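You operate a simulated robot arm through the tools that you are given. There is no shell and no other tool.

You are at the controls of a simulated robot arm. One attempt, no reset.

Task
Clamp the short roller in its stand and tap its orange cap home.
Fine: turn the clamp knob till its dot is yellow before you tap; the mallet goes back. Set down upright: mallet.
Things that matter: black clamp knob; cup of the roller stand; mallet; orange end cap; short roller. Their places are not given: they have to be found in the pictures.

Only the result counts: the job must be done as asked and must still hold three seconds after the hand-in. Knocking over, shifting, dropping, spilling or breaking anything else fails it. Lids that push on must go on centred and level and be pressed home; caps that screw on are set level and turned clockwise until they are tight.

Robot
A 6-joint arm with a two-finger parallel gripper, fixed in place. Base frame: the origin is on the floor under the middle of its stand, x ahead of it, y to its left, z up; the work surface is at about z = 850. Readings come in mm, degrees, newtons and seconds.
With the tool pointing down near the work surface it reaches from about 260 to 680 mm from the base axis. Its first joint turns from -66.0 to 66.0 degrees. Payload 2.9 kg.
Tool frame: the origin (TCP) lies between the finger pads and is the grasp point; the fingertips stand 30 mm ahead of it; z points along the fingers, y is the line along which they close. The gripper opens to 110 mm. The fingers are 20 mm wide and 10 mm thick; the gripper's body (48 by 112 mm) begins 55 mm behind the TCP.
Orientation is that of the tool frame in the base frame, as a unit quaternion [w, x, y, z]. With the fingers straight down and closing along the base's y, the tool's x points along the base's -x, its y along +y and its z along -z.

Tools
- The arm moves only by the tool apply_moves. Its argument "deltas" is a list that holds one entry, the list of rows, each a list of 6 numbers: the shift along the tool's x, y, z in cm, then the turn, a rotation vector about the tool's x, y, z in degrees. In form: [[[tx, ty, tz, rx, ry, rz], ...]]. A call has 1 to 20 rows; each row is the pose to reach, as a shift and turn from the pose commanded when the call began, along the tool's axes at that moment. "hand" is the gripper command, from -1 (shut) to 1 (fully open), values between in proportion, set as the call begins (left out, the last holds). Rows are played at 5 a second. More than 50 mm and 8.6 degrees between two rows, or a gripper value outside its range, and nothing of the call is played. Where a pose cannot be reached the arm comes as near as it can. A force on the tool above 40 N (or 10 N above the force at the start of the call, whichever is more), or a blocked arm, ends the call early, and 0.2 s more pass. The fingers move at their own pace (about 108 mm/s each) and stop on an object; they squeeze with about 26 N. The grip force told is the motor's: it shows also when the fingers shut on nothing. Time passes only in rows, and 0.2 s behind the last, so rows that repeat a pose let the fingers close. It gives the time, the measured TCP pose, the force on the tool (base axes), the opening and the grip force at its end, in the units of the frame above (readings bear some noise), with the torque about the TCP (base axes, N m) and any sound that the robot's microphone picked up.
- Cameras (640 x 400 px; columns grow to the right, rows downward): "scene" is fixed at [72.1, 422.6, 1405.7]; the picture's right is [-0.83, -0.56, 0.00], its down [-0.21, 0.30, -0.93] and it looks along [0.52, -0.77, -0.37] (base axes); focal length 282 px, centre (320, 200). "wrist" rides on the gripper at [72, 17, -103] in the tool frame; the picture's right is [-0.23, 0.97, 0.00], its down [-0.76, -0.18, -0.62] and it looks along [-0.61, -0.14, 0.78] (tool axes); focal length 222 px, centre (320, 200).
- grab_frame(camera): a new picture of that camera. It takes no simulated time.
- measure_at(camera, pixels): for up to 12 pixels [column, row] of the newest picture of that camera ("zoom" is the newest enlarged one), the place [x, y, z] in the base frame of the surface seen there, good to about 3 mm. It takes no simulated time.
- zoom(camera, box): a new picture of the part [left, top, right, bottom] of that camera's present view, enlarged. It takes no simulated time.
- close_job(): hands the job in; it is judged then, once.

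Unless the task says otherwise, let go and move clear before handing in.

The tools are called as a command line: name --argument value ..., lists and objects as JSON in quotes. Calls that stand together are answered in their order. apply_moves: Moves the arm, as the interface text tells. Its arguments: {"type":"object","properties":{"deltas":{"type":"array","items":{"type":"array","items":{"type":"array","items":{"type":"number"}}}},"hand":{"type":"number"}},"required":["deltas"]} The other tools are called the same way: grab_frame (camera) takes a picture; measure_at (camera, pixels) gives the place of the surface under pixels of a picture; zoom (camera, box) takes an enlarged picture of a part of a camera's view; close_job () hands the job in.

At the start:

```text
time: 0.0
eef_pos: [312.8, 48.5, 1342.7]
orientation: [0.001, 0.0, 1.0, -0.001]
force: [0.1, 0.9, 0.2]
ft_torque: [0.02, 0.02, -0.01]
opening: 109.8
finger_force: 0.1
```

scene: 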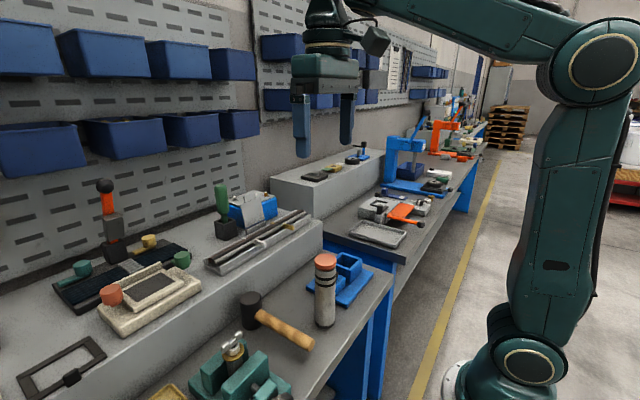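
wrist: 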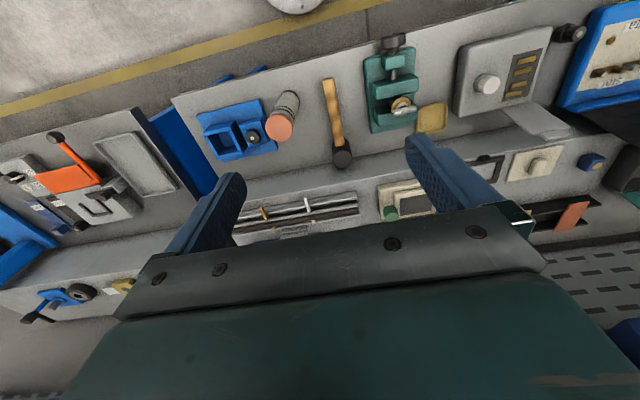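

The pictures show a roller with an orange cap at about scene (325,290), a blue stand beside it at (345,280), and the mallet at (280,320). I'll zoom in on these before moving.

zoom --camera "scene" --box '[220, 230, 400, 360]'

zoom --camera "wrist" --box '[180, 50, 380, 190]'

```text
3.08 times, centred on (310, 295) of scene
```

zoom: 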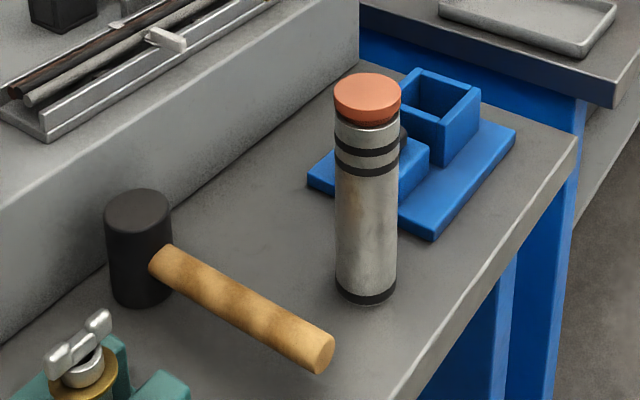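

```text
2.86 times, centred on (280, 120) of wrist
```

zoom: 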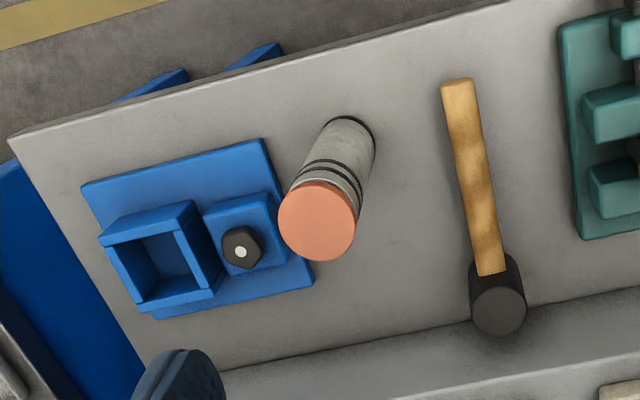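

The roller (cap at zoom (316,222)) stands free next to the blue stand, whose square cup is at (160,265) and whose knob with its white dot is at (241,250). I'll measure these points.

measure_at --camera "zoom" --pixels '[[316, 222], [280, 222], [356, 222], [316, 185], [316, 258], [241, 252], [160, 265], [105, 240], [190, 205], [140, 305], [215, 285], [352, 130]]'

measure_at --camera "scene" --pixels '[[325, 259], [325, 325], [325, 300], [251, 297], [251, 315], [280, 325], [308, 342], [348, 262], [300, 355], [330, 270], [322, 328]]'

```text
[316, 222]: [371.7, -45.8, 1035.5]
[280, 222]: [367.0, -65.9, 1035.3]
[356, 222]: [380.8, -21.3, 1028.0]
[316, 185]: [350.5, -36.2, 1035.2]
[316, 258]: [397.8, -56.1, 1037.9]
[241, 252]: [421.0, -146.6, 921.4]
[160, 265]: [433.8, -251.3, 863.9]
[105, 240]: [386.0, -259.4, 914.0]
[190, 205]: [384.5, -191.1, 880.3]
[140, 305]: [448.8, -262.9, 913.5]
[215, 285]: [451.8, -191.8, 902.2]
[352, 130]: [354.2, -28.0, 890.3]
```

```text
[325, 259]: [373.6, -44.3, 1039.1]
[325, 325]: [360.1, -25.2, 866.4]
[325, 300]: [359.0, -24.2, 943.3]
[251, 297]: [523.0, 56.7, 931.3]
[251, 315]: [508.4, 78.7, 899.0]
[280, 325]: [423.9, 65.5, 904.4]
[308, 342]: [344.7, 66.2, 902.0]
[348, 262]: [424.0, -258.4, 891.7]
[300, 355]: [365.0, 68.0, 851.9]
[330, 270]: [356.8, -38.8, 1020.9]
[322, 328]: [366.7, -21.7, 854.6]
```

Roller axis reads about (373,-44) with its top near z 1037; the knob is at (421,-147,921), the cup near (418,-227), and the mallet handle lies along x at y≈66. I'll zoom closer on each one for details.

zoom --camera "scene" --box '[300, 240, 370, 335]'

zoom --camera "wrist" --box '[195, 90, 310, 165]'

zoom --camera "scene" --box '[230, 280, 330, 360]'

```text
4.21 times, centred on (335, 288) of scene
```

zoom: 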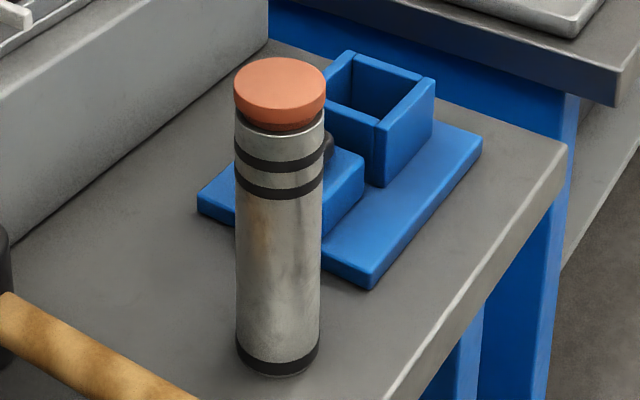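

```text
5.33 times, centred on (252, 128) of wrist
```

zoom: 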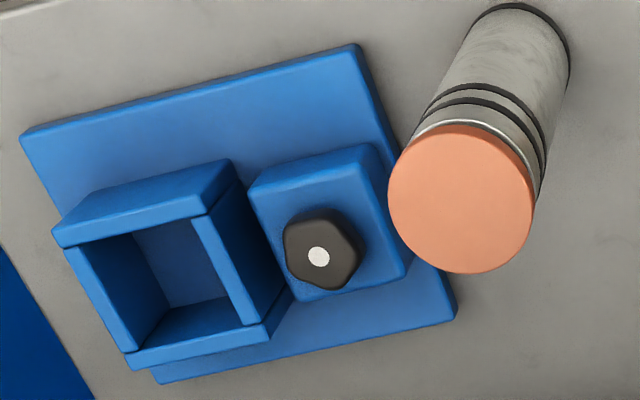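

```text
5.00 times, centred on (280, 320) of scene
```

zoom: 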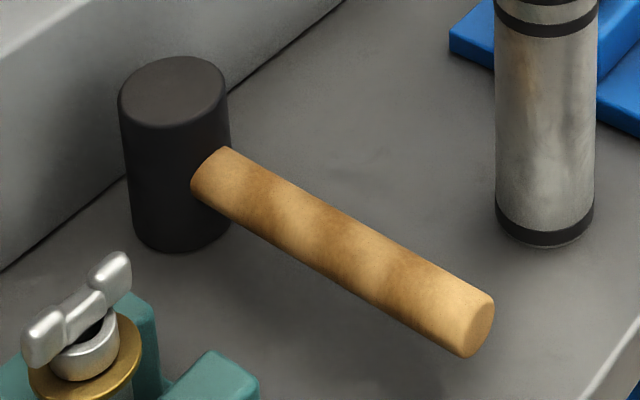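

The last zoom shows the mallet standing on its head (top face at zoom (175,90)) with its handle running to (475,325). I'll measure the mallet first.

measure_at --camera "zoom" --pixels '[[175, 90], [125, 95], [222, 95], [175, 62], [175, 122], [175, 240], [215, 165], [235, 170], [340, 235], [460, 300], [478, 325], [475, 350]]'

zoom --camera "wrist" --box '[310, 65, 370, 175]'

```text
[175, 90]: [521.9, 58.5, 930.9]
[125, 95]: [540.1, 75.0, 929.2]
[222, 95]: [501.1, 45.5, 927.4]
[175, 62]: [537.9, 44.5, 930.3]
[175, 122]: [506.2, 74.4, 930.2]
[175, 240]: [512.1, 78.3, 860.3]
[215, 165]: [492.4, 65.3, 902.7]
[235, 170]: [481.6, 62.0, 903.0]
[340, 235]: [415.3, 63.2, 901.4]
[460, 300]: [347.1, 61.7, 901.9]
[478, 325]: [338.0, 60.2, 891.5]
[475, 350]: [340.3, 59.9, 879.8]
```

```text
3.64 times, centred on (340, 120) of wrist
```

zoom: 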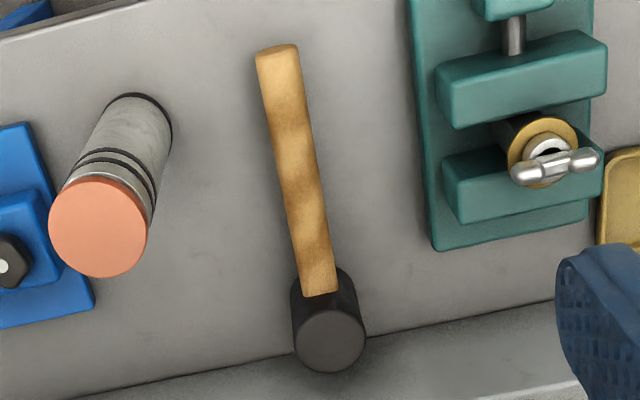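

The mallet head is centred near (522,59) with the handle at z≈890. Next I'll measure from the wrist zoom: handle edges at (255,60), (298,50), (302,290), (338,290) and the head top at (330,340).

measure_at --camera "zoom" --pixels '[[278, 55], [290, 130], [302, 200], [319, 285], [330, 340], [298, 340], [362, 340], [330, 312], [330, 368], [262, 100], [300, 100], [96, 228]]'

zoom --camera "wrist" --box '[195, 90, 310, 165]'

```text
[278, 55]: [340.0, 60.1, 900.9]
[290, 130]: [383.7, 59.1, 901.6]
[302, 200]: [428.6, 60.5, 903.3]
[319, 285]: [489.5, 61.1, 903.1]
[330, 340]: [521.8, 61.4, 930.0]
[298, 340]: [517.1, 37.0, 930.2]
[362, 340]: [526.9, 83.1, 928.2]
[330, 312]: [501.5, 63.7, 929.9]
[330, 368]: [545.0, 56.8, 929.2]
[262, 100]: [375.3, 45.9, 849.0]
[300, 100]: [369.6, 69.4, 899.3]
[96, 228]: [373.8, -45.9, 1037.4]
```

```text
5.33 times, centred on (252, 128) of wrist
```

zoom: 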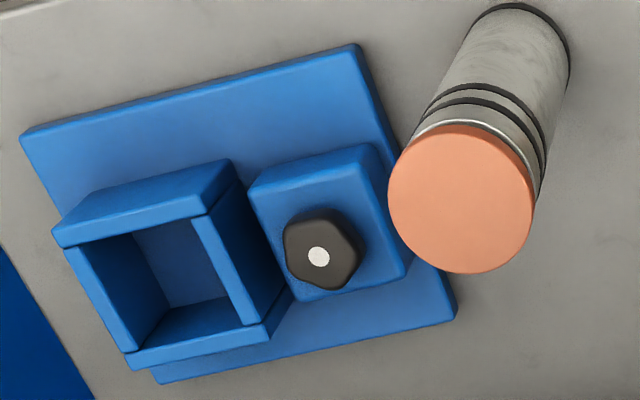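

The mallet head is at (522,60) with its top at 930, and the handle at y≈60. Now I'll measure the cup's rim corners and the knob in this zoom.

measure_at --camera "zoom" --pixels '[[60, 238], [228, 175], [130, 362], [278, 328], [80, 250], [200, 215], [242, 325], [135, 345], [190, 260], [318, 257], [295, 235], [355, 250]]'

measure_at --camera "wrist" --pixels '[[247, 140], [254, 150], [250, 141]]'

```text
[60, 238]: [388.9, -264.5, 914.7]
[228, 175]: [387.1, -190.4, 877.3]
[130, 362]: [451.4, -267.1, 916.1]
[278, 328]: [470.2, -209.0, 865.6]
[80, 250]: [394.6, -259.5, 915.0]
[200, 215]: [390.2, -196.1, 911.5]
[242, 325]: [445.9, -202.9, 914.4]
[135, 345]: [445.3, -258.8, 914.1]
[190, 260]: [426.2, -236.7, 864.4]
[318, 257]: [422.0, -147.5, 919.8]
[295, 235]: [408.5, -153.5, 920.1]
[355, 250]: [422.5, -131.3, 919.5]
```

```text
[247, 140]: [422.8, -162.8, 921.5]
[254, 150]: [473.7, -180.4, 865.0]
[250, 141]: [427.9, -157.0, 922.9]
```

The cup rim is at z≈914 with inner edges about x 394–446 and y -259 to -203, floor z≈864, centre near (420,-231). I'll bring the wrist camera closer to the stand to refine this.

apply_moves --deltas '[[[0.16, -2.85, 2.8, 0, 0, 0], [0.32, -5.7, 5.6, 0, 0, 0], [0.5, -8.55, 8.3, 0, 0, 0], [0.65, -11.4, 11.1, 0, 0, 0], [0.8, -14.25, 13.9, 0, 0, 0], [1.0, -17.1, 16.6, 0, 0, 0], [1.15, -19.95, 19.4, 0, 0, 0], [1.3, -22.8, 22.2, 0, 0, 0]]]' --hand 1

grab_frame --camera "wrist"

grab_frame --camera "scene"

```text
time: 1.8
eef_pos: [300.5, -180.3, 1121.1]
orientation: [0.001, 0.0, 1.0, -0.001]
force: [1.1, 0.6, 0.6]
ft_torque: [0.01, 0.01, 0.0]
opening: 109.8
finger_force: 0.0
```

```text
taken
```

wrist: 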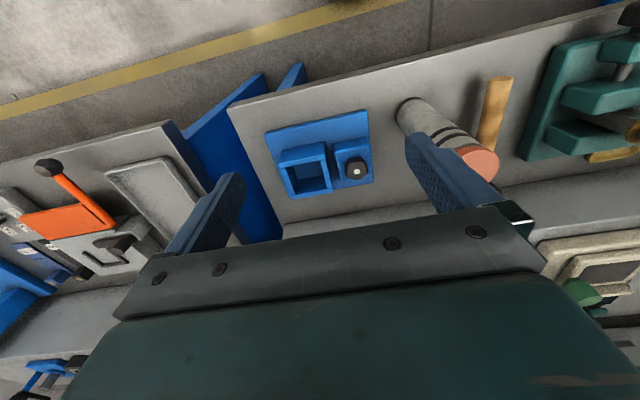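

```text
taken
```

scene: 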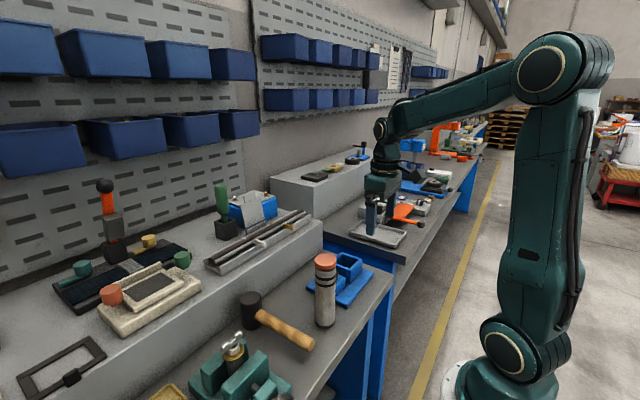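

The stand shows clearly at wrist (318,150) now, with the knob dot at (357,172). I'll zoom there.

zoom --camera "wrist" --box '[255, 105, 385, 205]'

```text
4.00 times, centred on (320, 155) of wrist
```

zoom: 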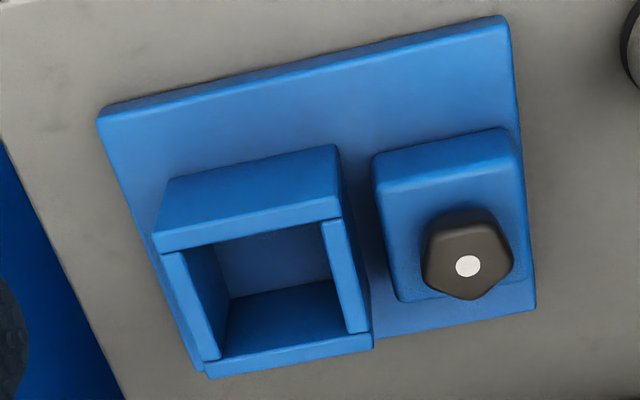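

The knob is a rounded pentagon with a central white dot at zoom (468,265); the cup rim's inner corners are near (185,250), (322,222), (347,333) and (220,355). I'll measure them.

measure_at --camera "zoom" --pixels '[[163, 242], [338, 207], [370, 340], [210, 372], [178, 253], [325, 224], [350, 330], [216, 358], [270, 310], [468, 265], [435, 245], [505, 260]]'

measure_at --camera "zoom" --pixels '[[250, 228], [280, 355], [198, 305], [345, 275], [250, 238], [465, 212], [475, 297], [427, 285], [510, 265], [380, 165], [515, 145], [400, 298]]'

```text
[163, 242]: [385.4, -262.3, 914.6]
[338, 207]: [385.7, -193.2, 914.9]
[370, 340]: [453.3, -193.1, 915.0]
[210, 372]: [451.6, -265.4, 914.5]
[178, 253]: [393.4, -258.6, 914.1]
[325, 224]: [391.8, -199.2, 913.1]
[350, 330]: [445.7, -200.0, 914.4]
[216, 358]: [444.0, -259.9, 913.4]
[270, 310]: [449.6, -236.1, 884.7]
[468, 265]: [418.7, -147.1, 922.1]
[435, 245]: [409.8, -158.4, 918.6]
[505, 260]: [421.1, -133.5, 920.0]
```

```text
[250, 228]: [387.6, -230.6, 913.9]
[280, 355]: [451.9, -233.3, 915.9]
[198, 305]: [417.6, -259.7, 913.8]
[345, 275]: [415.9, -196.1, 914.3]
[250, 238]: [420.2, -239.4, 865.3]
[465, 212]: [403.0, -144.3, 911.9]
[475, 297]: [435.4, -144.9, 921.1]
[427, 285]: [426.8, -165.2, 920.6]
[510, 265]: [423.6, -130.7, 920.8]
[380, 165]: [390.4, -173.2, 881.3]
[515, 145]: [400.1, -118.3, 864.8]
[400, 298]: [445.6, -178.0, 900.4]
```

The cup's outer rim spans x 385–453 and y -265 to -193, so its centre is about (419.4,-229); the knob axis is about (419,-147). Next I'll slide over to view the roller up close.

apply_moves --deltas '[[[0, 4, 0, 0, 0, 0], [0, 8, 0, 0, 0, 0], [0, 12, 0, 0, 0, 0], [0, 16, 0, 0, 0, 0]]]'

zoom --camera "wrist" --box '[240, 120, 400, 220]'

zoom --camera "scene" --box '[300, 245, 350, 280]'

```text
time: 2.8
eef_pos: [301.1, -18.1, 1120.9]
orientation: [0.0, 0.0, 1.0, -0.001]
force: [-0.8, -0.1, -0.6]
ft_torque: [-0.03, -0.02, -0.03]
opening: 109.8
finger_force: 0.0
```

```text
4.00 times, centred on (320, 170) of wrist
```

zoom: 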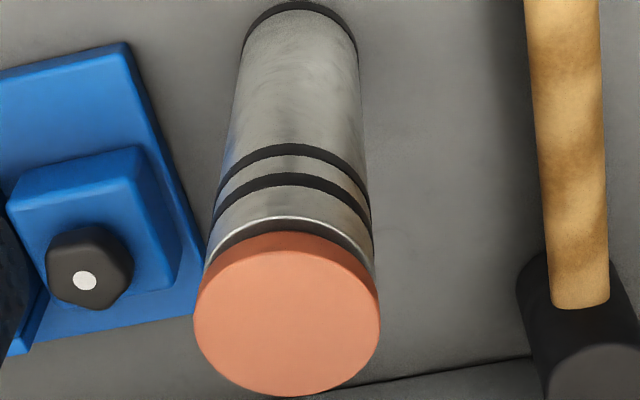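

```text
11.43 times, centred on (325, 262) of scene
```

zoom: 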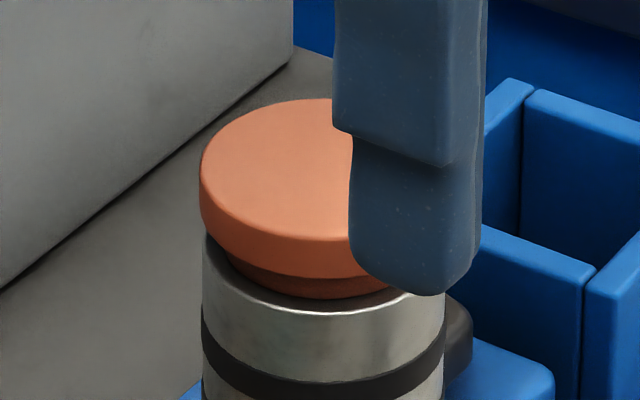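

The cap sits proud, with a narrow neck visible below it at scene zoom (310,280) and the roller's rim at (310,310). I'll measure the heights.

measure_at --camera "zoom" --pixels '[[270, 170], [270, 225], [270, 255], [265, 275], [290, 285], [270, 310], [270, 330], [280, 380], [210, 180], [320, 245], [330, 320]]'

grab_frame --camera "wrist"

```text
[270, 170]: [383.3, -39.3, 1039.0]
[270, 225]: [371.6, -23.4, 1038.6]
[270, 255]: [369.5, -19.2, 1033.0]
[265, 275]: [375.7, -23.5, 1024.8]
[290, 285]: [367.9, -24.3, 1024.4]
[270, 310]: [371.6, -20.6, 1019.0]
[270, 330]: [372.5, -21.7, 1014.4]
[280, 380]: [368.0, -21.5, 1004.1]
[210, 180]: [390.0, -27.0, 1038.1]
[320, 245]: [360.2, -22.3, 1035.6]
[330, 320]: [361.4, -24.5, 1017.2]
```

```text
taken
```

wrist: 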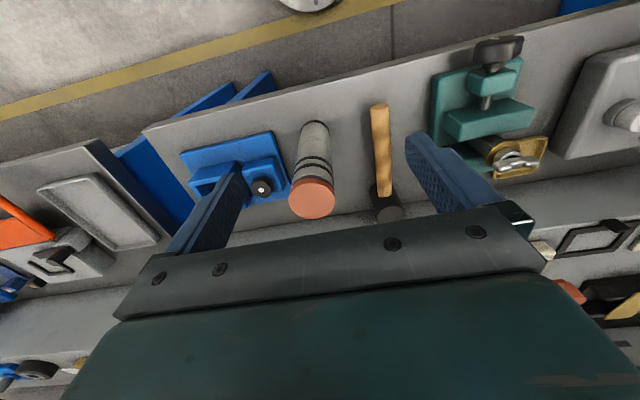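

The cap top is about z 1038.5, its lower rim about 1029 and the roller's top rim about 1021, so roughly 8 mm remain to be driven. Next I'll pin down the cap/roller axis with the wrist picture (cap at (312,199)).

zoom --camera "wrist" --box '[280, 115, 345, 225]'

```text
3.64 times, centred on (312, 170) of wrist
```

zoom: 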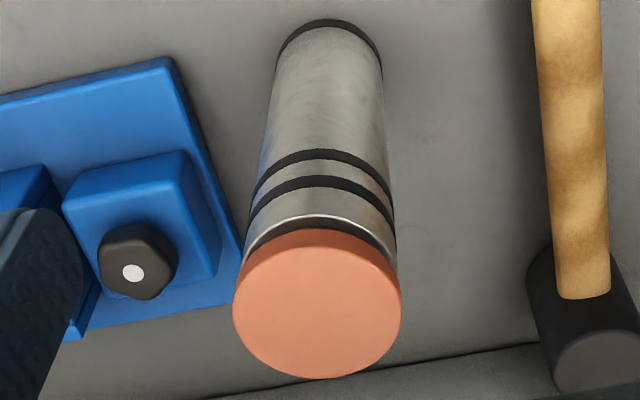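

measure_at --camera "zoom" --pixels '[[318, 308], [238, 315], [397, 310], [315, 245], [322, 374], [320, 185], [330, 100], [328, 30], [262, 210], [388, 205], [285, 50], [378, 60]]'

```text
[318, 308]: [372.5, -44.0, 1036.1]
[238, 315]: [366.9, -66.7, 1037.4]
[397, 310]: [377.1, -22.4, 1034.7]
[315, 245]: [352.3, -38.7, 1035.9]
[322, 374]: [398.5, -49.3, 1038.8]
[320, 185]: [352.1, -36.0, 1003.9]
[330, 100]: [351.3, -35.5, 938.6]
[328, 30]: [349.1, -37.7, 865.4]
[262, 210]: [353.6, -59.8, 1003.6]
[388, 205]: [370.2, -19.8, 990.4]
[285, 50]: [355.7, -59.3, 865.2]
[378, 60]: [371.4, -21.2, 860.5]
```

The roller axis is about (374,-44.5) and its diameter about 48–50, close to the cap's, so I need the fingers' pad shape before choosing the grip height. I'll zoom the scene on the fingers.

zoom --camera "scene" --box '[270, 170, 390, 290]'

zoom --camera "wrist" --box '[160, 120, 540, 310]'

```text
3.33 times, centred on (330, 230) of scene
```

zoom: 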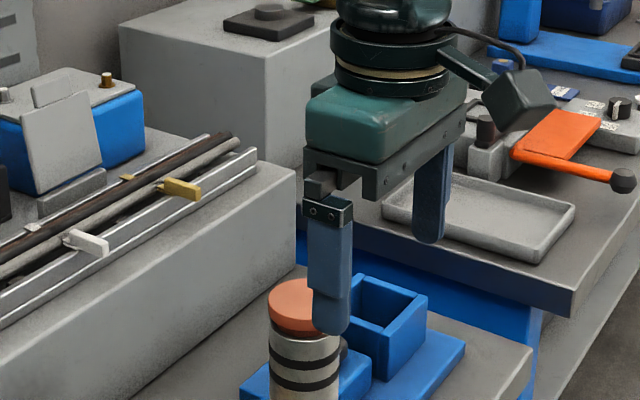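

```text
1.68 times, centred on (350, 215) of wrist
```

zoom: 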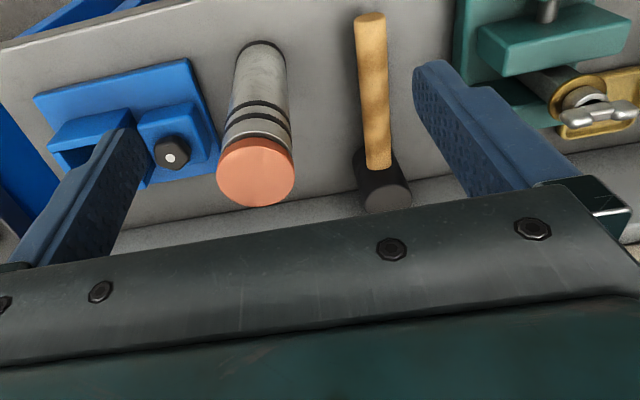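

The finger pads are flat along their full length, so a straight-down grip would pinch the cap. I'll use a tilted grip from the +y side with the fingers closing along x below the cap, starting by backing off toward +y and yawing -90°.

apply_moves --deltas '[[[-0.66, 0.87, 0.1, 0, 0, -8.2], [-1.33, 1.75, 0.2, 0, 0, -16.4], [-2.0, 2.6, 0.3, 0, 0, -24.6], [-2.65, 3.5, 0.4, 0, 0, -32.8], [-3.3, 4.4, 0.5, 0, 0, -41.0], [-4.0, 5.2, 0.6, 0, 0, -49.2], [-4.65, 6.1, 0.7, 0, 0, -57.4], [-5.3, 7.0, 0.8, 0, 0, -65.6], [-6.0, 7.9, 0.9, 0, 0, -73.8], [-6.65, 8.7, 1.0, 0, 0, -82.0], [-7.3, 9.6, 1.1, 0, 0, -90.0]]]' --hand 1

```text
time: 5.2
eef_pos: [374.5, 77.9, 1110.7]
orientation: [0.001, 0.708, -0.706, 0.0]
force: [0.4, 0.2, 0.2]
ft_torque: [0.02, 0.0, 0.0]
opening: 109.9
finger_force: 0.0
```

The yaw succeeded: the tool's x axis now points along -y. Next I'll tilt +55° about the tool's y axis at this spot.

apply_moves --deltas '[[[0, 0, 0, 0, 7.9, 0], [0, 0, 0, 0, 15.8, 0], [0, 0, 0, 0, 23.6, 0], [0, 0, 0, 0, 31.5, 0], [0, 0, 0, 0, 39.4, 0], [0, 0, 0, 0, 47.2, 0], [0, 0, 0, 0, 55.0, 0], [0, 0, 0, 0, 55.0, 0]]]'

grab_frame --camera "wrist"

grab_frame --camera "scene"

```text
time: 7.0
eef_pos: [360.5, 51.4, 1070.1]
orientation: [-0.326, -0.627, 0.627, -0.328]
force: [0.3, -0.2, 0.1]
ft_torque: [0.0, 0.0, 0.01]
opening: 110.2
finger_force: 0.0
out of reach, approached as far as the arm can: row 6, 7, 8
```

```text
taken
```

wrist: 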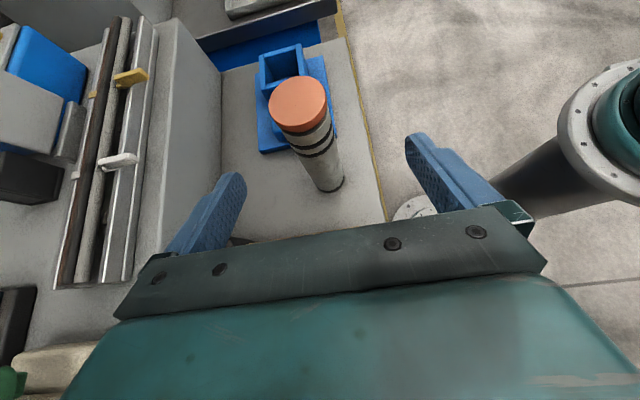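

```text
taken
```

scene: 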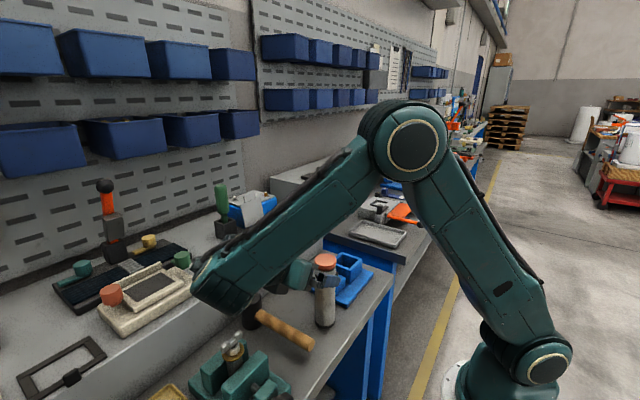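

Tilting to 55° here pushed the arm to its limit (pose off by (-14,-26,-40)), but the orientation is right and the grasp point is lower and nearer. I'll move to a pre-grasp point about 90 mm back along the tool axis and check that the pose is exact.

apply_moves --deltas '[[[-1.1, 0.02, 2.75, 0, 0, 0], [-2.2, 0.03, 5.5, 0, 0, 0], [-3.27, 0.05, 8.24, 0, 0, 0], [-3.27, 0.05, 8.24, 0, 0, 0]]]'

grab_frame --camera "wrist"

grab_frame --camera "scene"

```text
time: 8.0
eef_pos: [360.1, 1.4, 996.8]
orientation: [-0.327, -0.626, 0.628, -0.327]
force: [0.0, -0.4, 0.6]
ft_torque: [0.03, 0.06, -0.03]
opening: 110.1
finger_force: 0.1
```

```text
taken
```

wrist: 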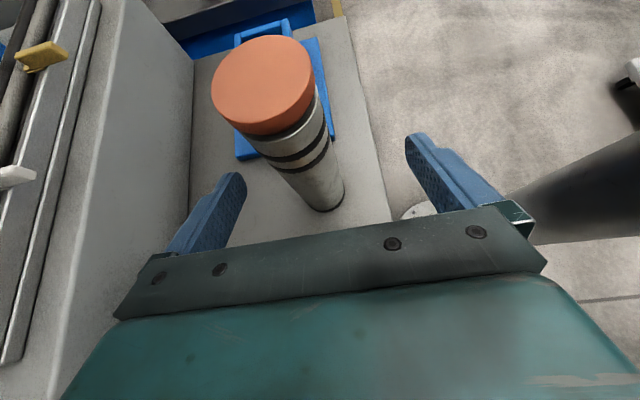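

```text
taken
```

scene: 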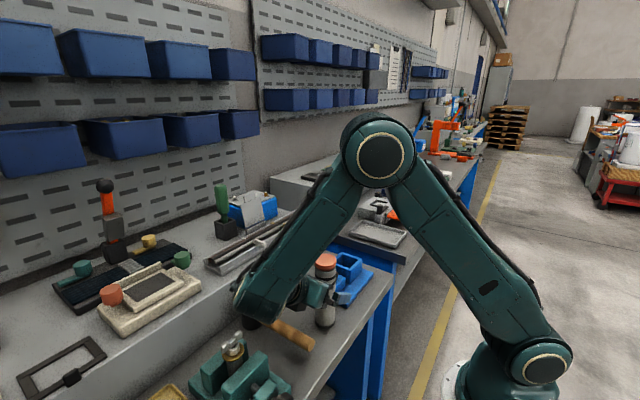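

The commanded pose follows the reached pose, so the TCP is now at (360.1,1.4,996.8) with the 55° tilt. I'll re-measure the roller body in this closer view (bands at wrist (300,150)) before advancing.

zoom --camera "wrist" --box '[200, 30, 360, 220]'

```text
2.11 times, centred on (280, 125) of wrist
```

zoom: 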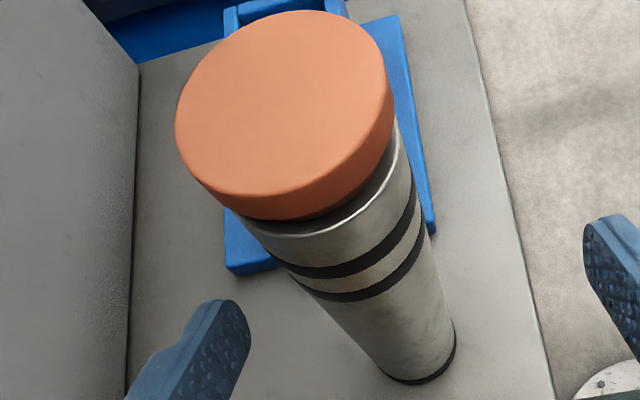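

measure_at --camera "zoom" --pixels '[[283, 105], [180, 125], [385, 85], [275, 15], [290, 190], [250, 226], [405, 160], [340, 230], [300, 275], [420, 215], [380, 300], [400, 365]]'

```text
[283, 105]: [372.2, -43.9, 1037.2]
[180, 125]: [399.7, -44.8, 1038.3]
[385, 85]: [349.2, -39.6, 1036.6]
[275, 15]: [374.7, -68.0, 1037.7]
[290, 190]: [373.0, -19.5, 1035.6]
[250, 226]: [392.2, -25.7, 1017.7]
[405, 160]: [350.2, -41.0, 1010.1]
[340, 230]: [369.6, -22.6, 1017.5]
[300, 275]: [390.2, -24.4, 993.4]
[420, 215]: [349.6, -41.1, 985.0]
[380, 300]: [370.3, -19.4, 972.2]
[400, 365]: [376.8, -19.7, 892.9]
```

The roller axis is refined to about (374.5,-44) with radius about 24.5. I'll centre in x first, then advance so the TCP is on the axis at z 985.

apply_moves --deltas '[[[0, -0.72, 0, 0, 0, 0], [0, -1.44, 0, 0, 0, 0], [0.41, -1.44, 1.1, 0, 0, 0], [0.82, -1.44, 2.2, 0, 0, 0], [1.23, -1.44, 3.3, 0, 0, 0], [1.64, -1.44, 4.4, 0, 0, 0], [1.64, -1.44, 4.4, 0, 0, 0]]]'

grab_frame --camera "wrist"

zoom --camera "scene" --box '[220, 220, 380, 360]'

```text
time: 9.6
eef_pos: [374.4, -43.9, 986.4]
orientation: [-0.327, -0.627, 0.628, -0.327]
force: [-0.3, 0.0, 0.1]
ft_torque: [-0.02, -0.02, -0.01]
opening: 110.0
finger_force: 0.1
```

```text
taken
```

wrist: 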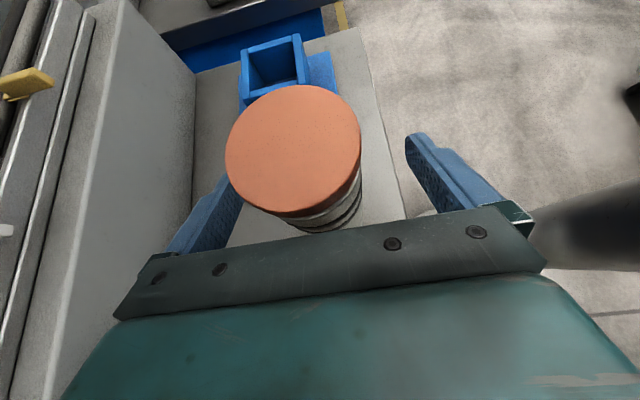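

```text
2.86 times, centred on (300, 290) of scene
```

zoom: 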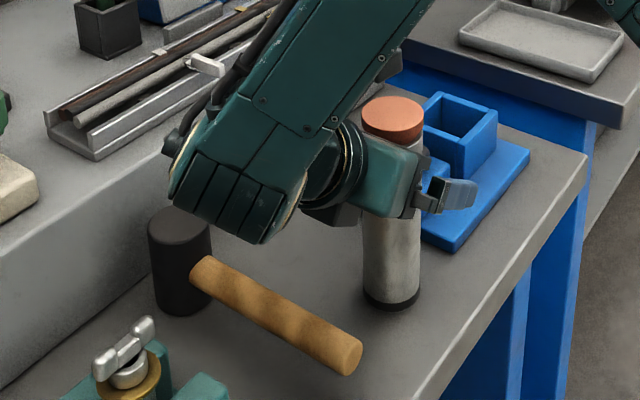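

The roller is between the fingers at the right height, below the cap. I'll close the gripper.

apply_moves --deltas '[[[0, 0, 0, 0, 0, 0], [0, 0, 0, 0, 0, 0], [0, 0, 0, 0, 0, 0], [0, 0, 0, 0, 0, 0]]]' --hand -1

grab_frame --camera "wrist"

zoom --camera "scene" --box '[270, 240, 390, 340]'

```text
time: 10.6
eef_pos: [373.8, -44.1, 985.3]
orientation: [-0.326, -0.626, 0.627, -0.328]
force: [3.1, -0.7, 2.8]
ft_torque: [-0.08, -0.22, 0.04]
opening: 48.7
finger_force: 25.7
```

```text
taken
```

wrist: 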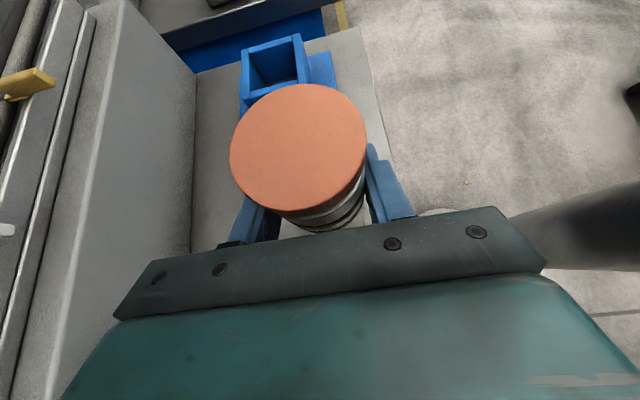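

```text
4.00 times, centred on (330, 290) of scene
```

zoom: 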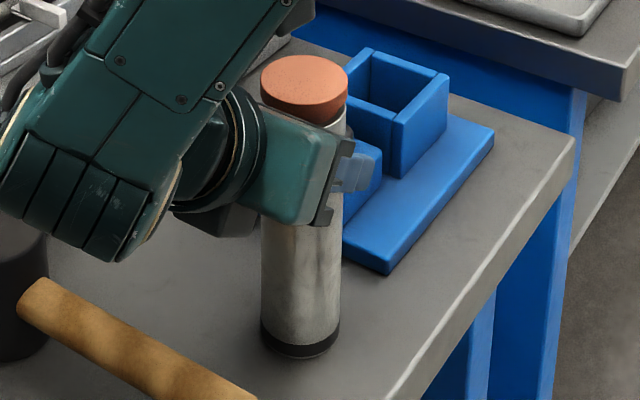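

The fingers closed on the roller at 48.7 mm opening. I'll lift straight up 90 mm.

apply_moves --deltas '[[[0.82, 0, -0.57, 0, 0, 0], [1.64, 0, -1.15, 0, 0, 0], [2.87, 0, -2.0, 0, 0, 0], [4.1, 0, -2.87, 0, 0, 0], [5.32, 0, -3.73, 0, 0, 0], [6.55, 0, -4.59, 0, 0, 0], [7.37, 0, -5.16, 0, 0, 0], [7.37, 0, -5.16, 0, 0, 0]]]'

grab_frame --camera "scene"

grab_frame --camera "wrist"

```text
time: 12.4
eef_pos: [373.6, -43.2, 1077.1]
orientation: [-0.327, -0.626, 0.628, -0.327]
force: [-0.3, 0.4, -6.2]
ft_torque: [-0.02, 0.01, -0.02]
opening: 48.4
finger_force: 26.4
```

```text
taken
```

scene: 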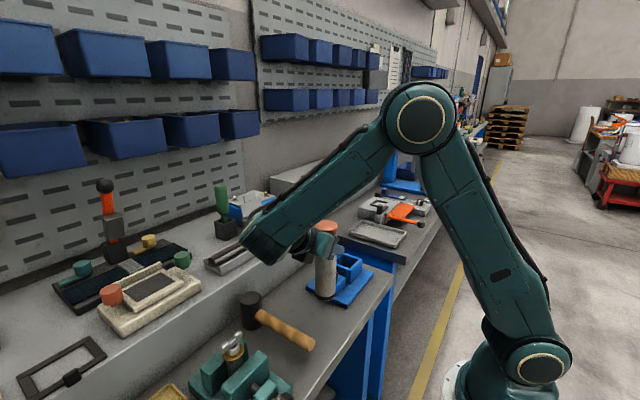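

```text
taken
```

wrist: 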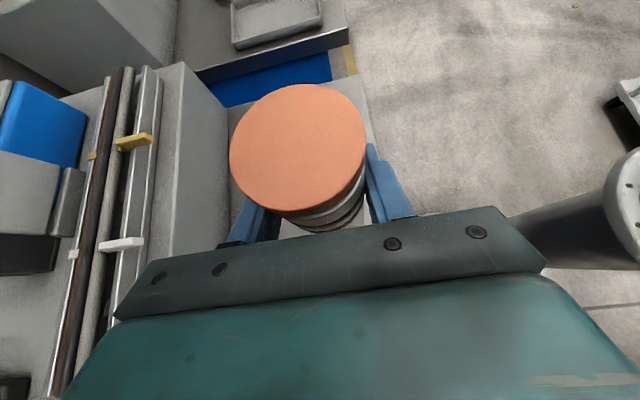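

The lift shows a 6.2 N load and the roller hangs straight, with its bottom at about z 942. I'll carry it to above the cup centre at (419.4,-229).

apply_moves --deltas '[[[1.0, -0.4, 1.4, 0, 0, 0], [2.6, -1.1, 3.7, 0, 0, 0], [4.4, -1.9, 6.3, 0, 0, 0], [6.2, -2.7, 8.9, 0, 0, 0], [8.0, -3.4, 11.4, 0, 0, 0], [9.6, -4.1, 13.7, 0, 0, 0], [10.4, -4.45, 14.8, 0, 0, 0], [10.65, -4.56, 15.19, 0, 0, 0], [10.65, -4.56, 15.19, 0, 0, 0]]]'

grab_frame --camera "scene"

grab_frame --camera "wrist"

```text
time: 14.4
eef_pos: [419.2, -229.6, 1077.2]
orientation: [-0.327, -0.627, 0.627, -0.327]
force: [-0.4, -0.4, -6.2]
ft_torque: [-0.02, 0.0, 0.0]
opening: 48.7
finger_force: 25.8
```

```text
taken
```

scene: 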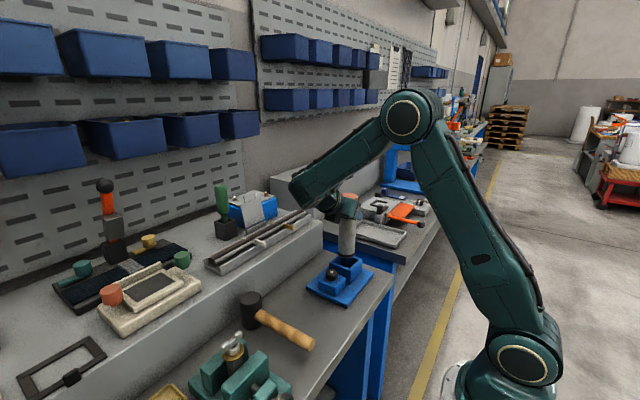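

```text
taken
```

wrist: 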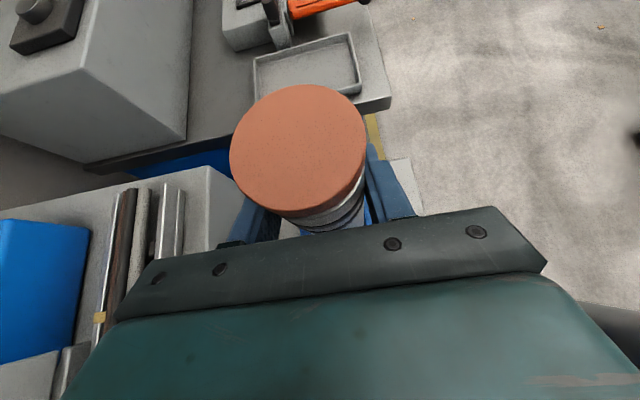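

The roller hangs above the cup, seen at scene (347,240). I'll zoom in on the gap between its bottom and the cup rim to check alignment.

zoom --camera "scene" --box '[310, 190, 385, 310]'

zoom --camera "scene" --box '[320, 230, 375, 290]'

```text
3.33 times, centred on (348, 250) of scene
```

zoom: 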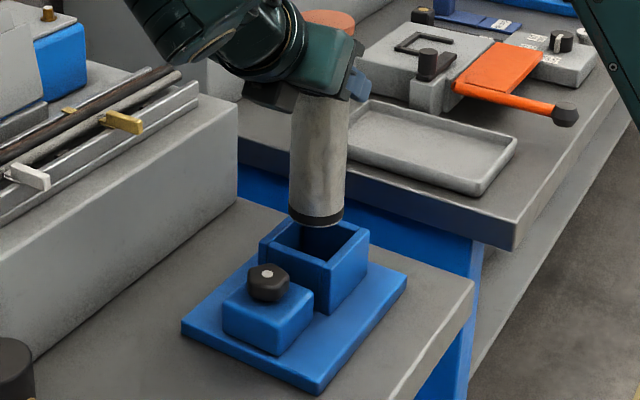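

```text
6.67 times, centred on (348, 260) of scene
```

zoom: 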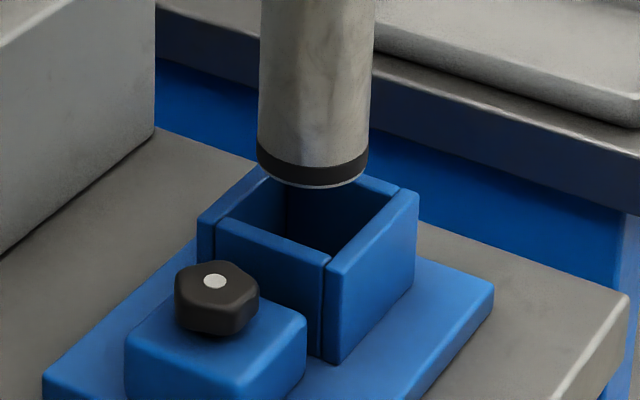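

I'll measure the rim tops and the roller's bottom ring in this zoom.

measure_at --camera "zoom" --pixels '[[270, 237], [370, 230], [235, 200], [380, 187], [203, 218], [328, 265], [413, 195], [312, 172], [262, 155], [364, 150], [214, 281], [345, 245]]'

measure_at --camera "zoom" --pixels '[[312, 182], [290, 178], [340, 178], [300, 100], [312, 60], [280, 60], [350, 60], [337, 262], [395, 200], [220, 232], [318, 256], [315, 250]]'

```text
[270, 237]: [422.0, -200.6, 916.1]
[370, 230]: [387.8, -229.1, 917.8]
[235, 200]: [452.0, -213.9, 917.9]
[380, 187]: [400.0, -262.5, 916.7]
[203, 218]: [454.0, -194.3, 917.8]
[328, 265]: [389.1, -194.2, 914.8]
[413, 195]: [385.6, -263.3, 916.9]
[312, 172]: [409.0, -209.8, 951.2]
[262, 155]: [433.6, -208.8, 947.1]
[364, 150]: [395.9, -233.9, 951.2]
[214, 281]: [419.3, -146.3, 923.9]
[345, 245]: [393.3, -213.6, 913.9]
```

```text
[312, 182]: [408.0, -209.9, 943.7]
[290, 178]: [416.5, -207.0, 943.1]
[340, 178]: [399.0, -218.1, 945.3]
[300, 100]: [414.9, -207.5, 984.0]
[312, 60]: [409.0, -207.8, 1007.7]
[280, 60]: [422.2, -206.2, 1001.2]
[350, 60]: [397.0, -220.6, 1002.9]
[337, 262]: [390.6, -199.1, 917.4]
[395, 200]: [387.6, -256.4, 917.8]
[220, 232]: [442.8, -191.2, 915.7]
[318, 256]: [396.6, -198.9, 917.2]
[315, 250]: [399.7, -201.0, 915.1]
```

The roller axis comes out at about (419.7,-230) and the cup centre at about (419.5,-229.4), so alignment is within a millimetre. I'll lower 22 mm to just above the rim and look again.

apply_moves --deltas '[[[-0.6, 0, 0.42, 0, 0, 0], [-1.2, 0, 0.84, 0, 0, 0], [-1.8, 0, 1.26, 0, 0, 0], [-1.8, 0, 1.26, 0, 0, 0]]]'

zoom --camera "scene" --box '[325, 235, 370, 285]'

```text
time: 15.4
eef_pos: [419.6, -229.4, 1053.3]
orientation: [-0.327, -0.627, 0.627, -0.326]
force: [-0.1, 0.1, -5.9]
ft_torque: [0.03, 0.01, -0.01]
opening: 48.6
finger_force: 26.0
```

```text
8.00 times, centred on (348, 260) of scene
```

zoom: 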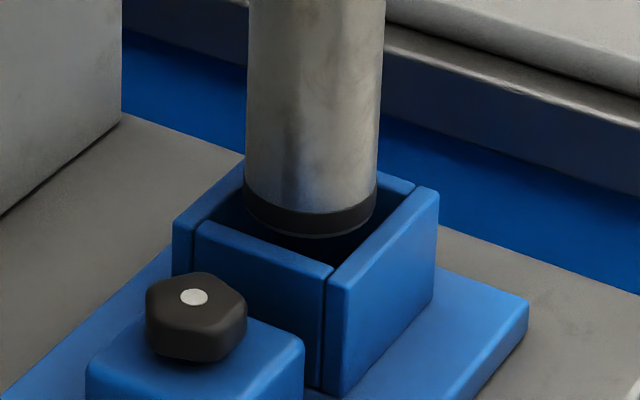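

The roller bottom sits centred over the opening, just above the rim. I'll lower slowly 15 mm into the cup and check the forces.

apply_moves --deltas '[[[-0.25, 0, 0.17, 0, 0, 0], [-0.5, 0, 0.34, 0, 0, 0], [-0.75, 0, 0.52, 0, 0, 0], [-1.0, 0, 0.7, 0, 0, 0], [-1.23, 0, 0.86, 0, 0, 0]]]'

zoom --camera "scene" --box '[325, 235, 370, 285]'

```text
time: 16.6
eef_pos: [418.5, -229.5, 1040.2]
orientation: [-0.326, -0.627, 0.627, -0.327]
force: [-0.7, 1.0, -6.3]
ft_torque: [0.03, 0.0, -0.02]
opening: 48.8
finger_force: 25.6
```

```text
8.00 times, centred on (348, 260) of scene
```

zoom: 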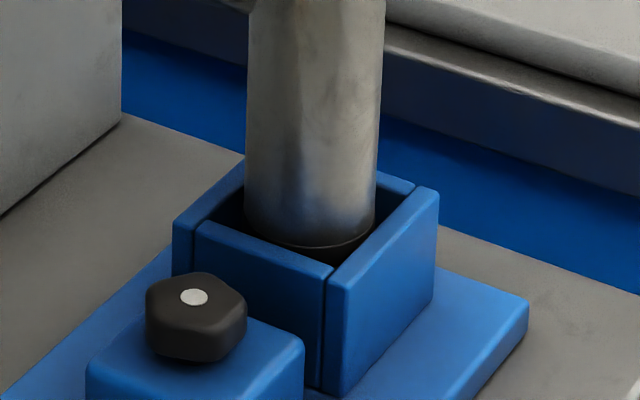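

The roller entered the cup without contact (force still -6.3 N). I'll keep lowering, finishing in small steps toward the floor at TCP z ≈1000.

apply_moves --deltas '[[[-0.41, 0, 0.287, 0, 0, 0], [-0.82, 0, 0.574, 0, 0, 0], [-1.23, 0, 0.86, 0, 0, 0], [-1.64, 0, 1.15, 0, 0, 0], [-2.05, 0, 1.43, 0, 0, 0], [-2.46, 0, 1.72, 0, 0, 0], [-2.78, 0, 1.95, 0, 0, 0]]]'

```text
time: 18.2
eef_pos: [420.0, -229.0, 1005.9]
orientation: [-0.327, -0.627, 0.627, -0.327]
force: [0.1, 0.2, -5.3]
ft_torque: [0.01, 0.0, -0.01]
opening: 48.8
finger_force: 25.7
```

Still no contact at z 1005.9. I'll creep down a further 5 mm in small steps.

apply_moves --deltas '[[[-0.1, 0, 0.07, 0, 0, 0], [-0.2, 0, 0.14, 0, 0, 0], [-0.3, 0, 0.21, 0, 0, 0], [-0.37, 0, 0.26, 0, 0, 0]]]'

```text
time: 19.2
eef_pos: [419.1, -228.4, 1003.1]
orientation: [-0.326, -0.626, 0.627, -0.329]
force: [-2.6, 2.7, 8.1]
ft_torque: [0.48, 0.49, -0.04]
opening: 48.8
finger_force: 26.1
```

Contact shows: the vertical force changed from -6 to +8 N at z 1003. I'll look to confirm the roller is seated on the floor and upright.

zoom --camera "scene" --box '[310, 200, 385, 290]'

grab_frame --camera "wrist"

```text
4.44 times, centred on (348, 245) of scene
```

zoom: 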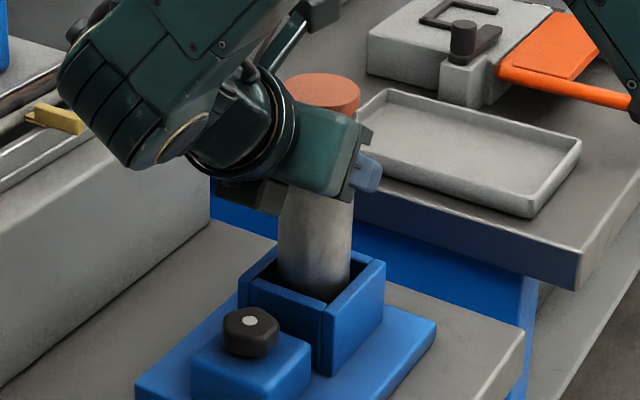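

```text
taken
```

wrist: 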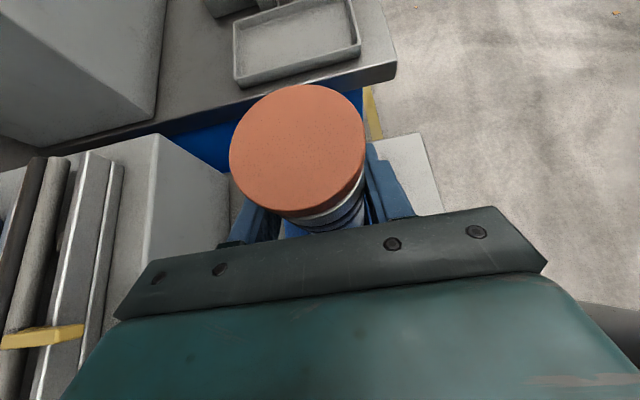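

I'll measure the cap top height and the roller's place inside the cup to confirm seating.

measure_at --camera "wrist" --pixels '[[298, 146], [235, 150], [362, 140], [298, 90], [298, 205], [330, 215]]'

measure_at --camera "zoom" --pixels '[[318, 90], [300, 290], [330, 297], [345, 270], [280, 240], [350, 240], [315, 240], [290, 284], [340, 296]]'

```text
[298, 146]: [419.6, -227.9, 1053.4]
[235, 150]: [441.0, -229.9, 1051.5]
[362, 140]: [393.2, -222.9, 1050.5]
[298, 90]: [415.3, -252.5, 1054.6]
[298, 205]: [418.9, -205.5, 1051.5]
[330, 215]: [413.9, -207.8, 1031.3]
```

```text
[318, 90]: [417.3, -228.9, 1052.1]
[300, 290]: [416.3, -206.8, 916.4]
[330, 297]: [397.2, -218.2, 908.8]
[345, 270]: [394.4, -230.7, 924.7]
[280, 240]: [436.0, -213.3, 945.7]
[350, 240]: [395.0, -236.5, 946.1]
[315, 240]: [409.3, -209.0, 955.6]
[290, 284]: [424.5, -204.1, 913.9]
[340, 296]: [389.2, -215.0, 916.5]
```

The cap top reads 1052–1053, exactly one cup-floor height above where it was, so the roller is seated and level. I'll open the gripper in place.

apply_moves --deltas '[[[0, 0, 0, 0, 0, 0], [0, 0, 0, 0, 0, 0], [0, 0, 0, 0, 0, 0], [0, 0, 0, 0, 0, 0]]]' --hand 0.8

grab_frame --camera "wrist"

```text
time: 20.2
eef_pos: [418.1, -230.2, 1001.6]
orientation: [0.326, 0.627, -0.627, 0.328]
force: [0.0, 0.5, 0.3]
ft_torque: [0.01, -0.01, -0.02]
opening: 99.0
finger_force: 0.1
```

```text
taken
```

wrist: 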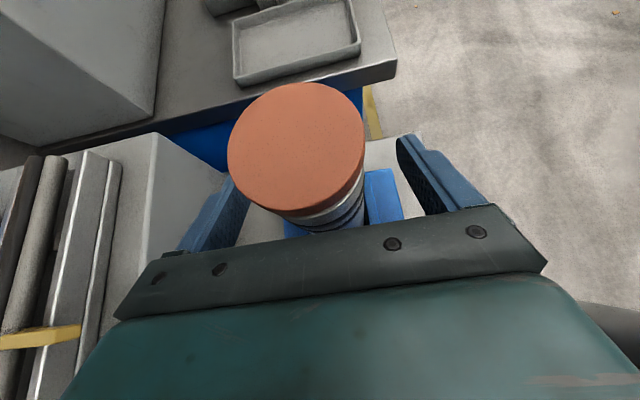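

The roller is released and stands in the cup. I'll retreat 120 mm back along the tool axis.

apply_moves --deltas '[[[0, 0, -1.5, 0, 0, 0], [0, 0, -4, 0, 0, 0], [0, 0, -7, 0, 0, 0], [0, 0, -10, 0, 0, 0], [0, 0, -12, 0, 0, 0]]]'

grab_frame --camera "wrist"

zoom --camera "scene" --box '[300, 190, 400, 310]'

```text
time: 21.4
eef_pos: [418.6, -130.3, 1071.7]
orientation: [-0.327, -0.626, 0.628, -0.327]
force: [-1.3, -0.3, 0.3]
ft_torque: [-0.03, -0.01, 0.0]
opening: 99.1
finger_force: 0.1
```

```text
taken
```

wrist: 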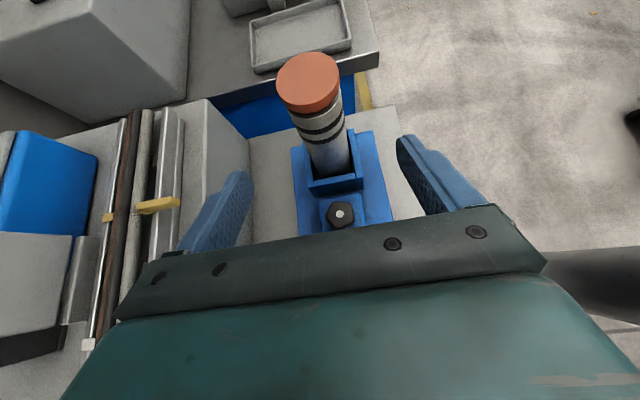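

```text
3.33 times, centred on (350, 250) of scene
```

zoom: 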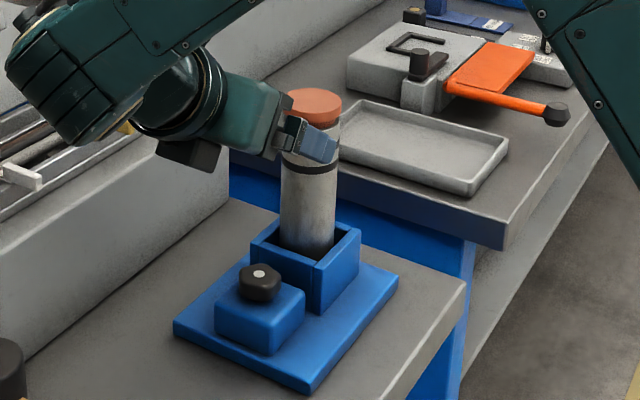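

The roller stands straight in the cup and the knob dot still looks white. I'll tilt the tool back to vertical while rising 60 mm.

apply_moves --deltas '[[[0.7, 0, -0.5, 0, -7.9, 0], [1.4, 0, -1.0, 0, -15.8, 0], [2.1, 0, -1.5, 0, -23.6, 0], [2.8, 0, -2.0, 0, -31.5, 0], [3.5, 0, -2.5, 0, -39.4, 0], [4.2, 0, -3.0, 0, -47.2, 0], [4.9, 0, -3.44, 0, -55.0, 0], [4.9, 0, -3.44, 0, -55.0, 0]]]'

```text
time: 23.2
eef_pos: [419.9, -130.9, 1131.3]
orientation: [0.001, -0.706, 0.708, -0.001]
force: [0.1, 0.5, 0.7]
ft_torque: [0.0, 0.0, -0.04]
opening: 98.8
finger_force: 0.1
```

The tool is vertical at z 1131. I'll yaw it +180° in two steps, so the camera ends on the +y side, away from the roller.

apply_moves --deltas '[[[0, 0, 0, 0, 0, 8.2], [0, 0, 0, 0, 0, 16.4], [0, 0, 0, 0, 0, 24.6], [0, 0, 0, 0, 0, 32.8], [0, 0, 0, 0, 0, 41.0], [0, 0, 0, 0, 0, 49.2], [0, 0, 0, 0, 0, 57.4], [0, 0, 0, 0, 0, 65.6], [0, 0, 0, 0, 0, 73.8], [0, 0, 0, 0, 0, 82.0], [0, 0, 0, 0, 0, 90.0]]]'

apply_moves --deltas '[[[0, 0, 0, 0, 0, 8.2], [0, 0, 0, 0, 0, 16.4], [0, 0, 0, 0, 0, 24.6], [0, 0, 0, 0, 0, 32.8], [0, 0, 0, 0, 0, 41.0], [0, 0, 0, 0, 0, 49.2], [0, 0, 0, 0, 0, 57.4], [0, 0, 0, 0, 0, 65.6], [0, 0, 0, 0, 0, 73.8], [0, 0, 0, 0, 0, 82.0], [0, 0, 0, 0, 0, 90.0]]]'

grab_frame --camera "wrist"

```text
time: 25.6
eef_pos: [418.9, -129.8, 1130.4]
orientation: [0.001, 0.001, 1.0, 0.0]
force: [0.5, -0.9, 0.3]
ft_torque: [-0.03, 0.0, -0.05]
opening: 98.9
finger_force: 0.1
```

```text
time: 28.0
eef_pos: [418.8, -130.7, 1130.0]
orientation: [0.001, 0.708, 0.706, 0.0]
force: [0.2, -0.1, -0.3]
ft_torque: [-0.04, -0.01, -0.01]
opening: 99.0
finger_force: 0.1
```

```text
taken
```

wrist: 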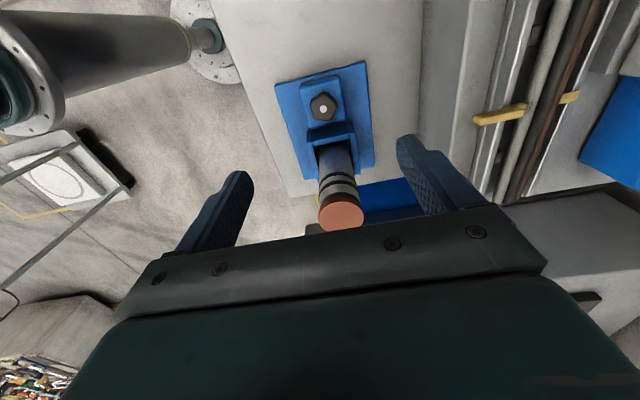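

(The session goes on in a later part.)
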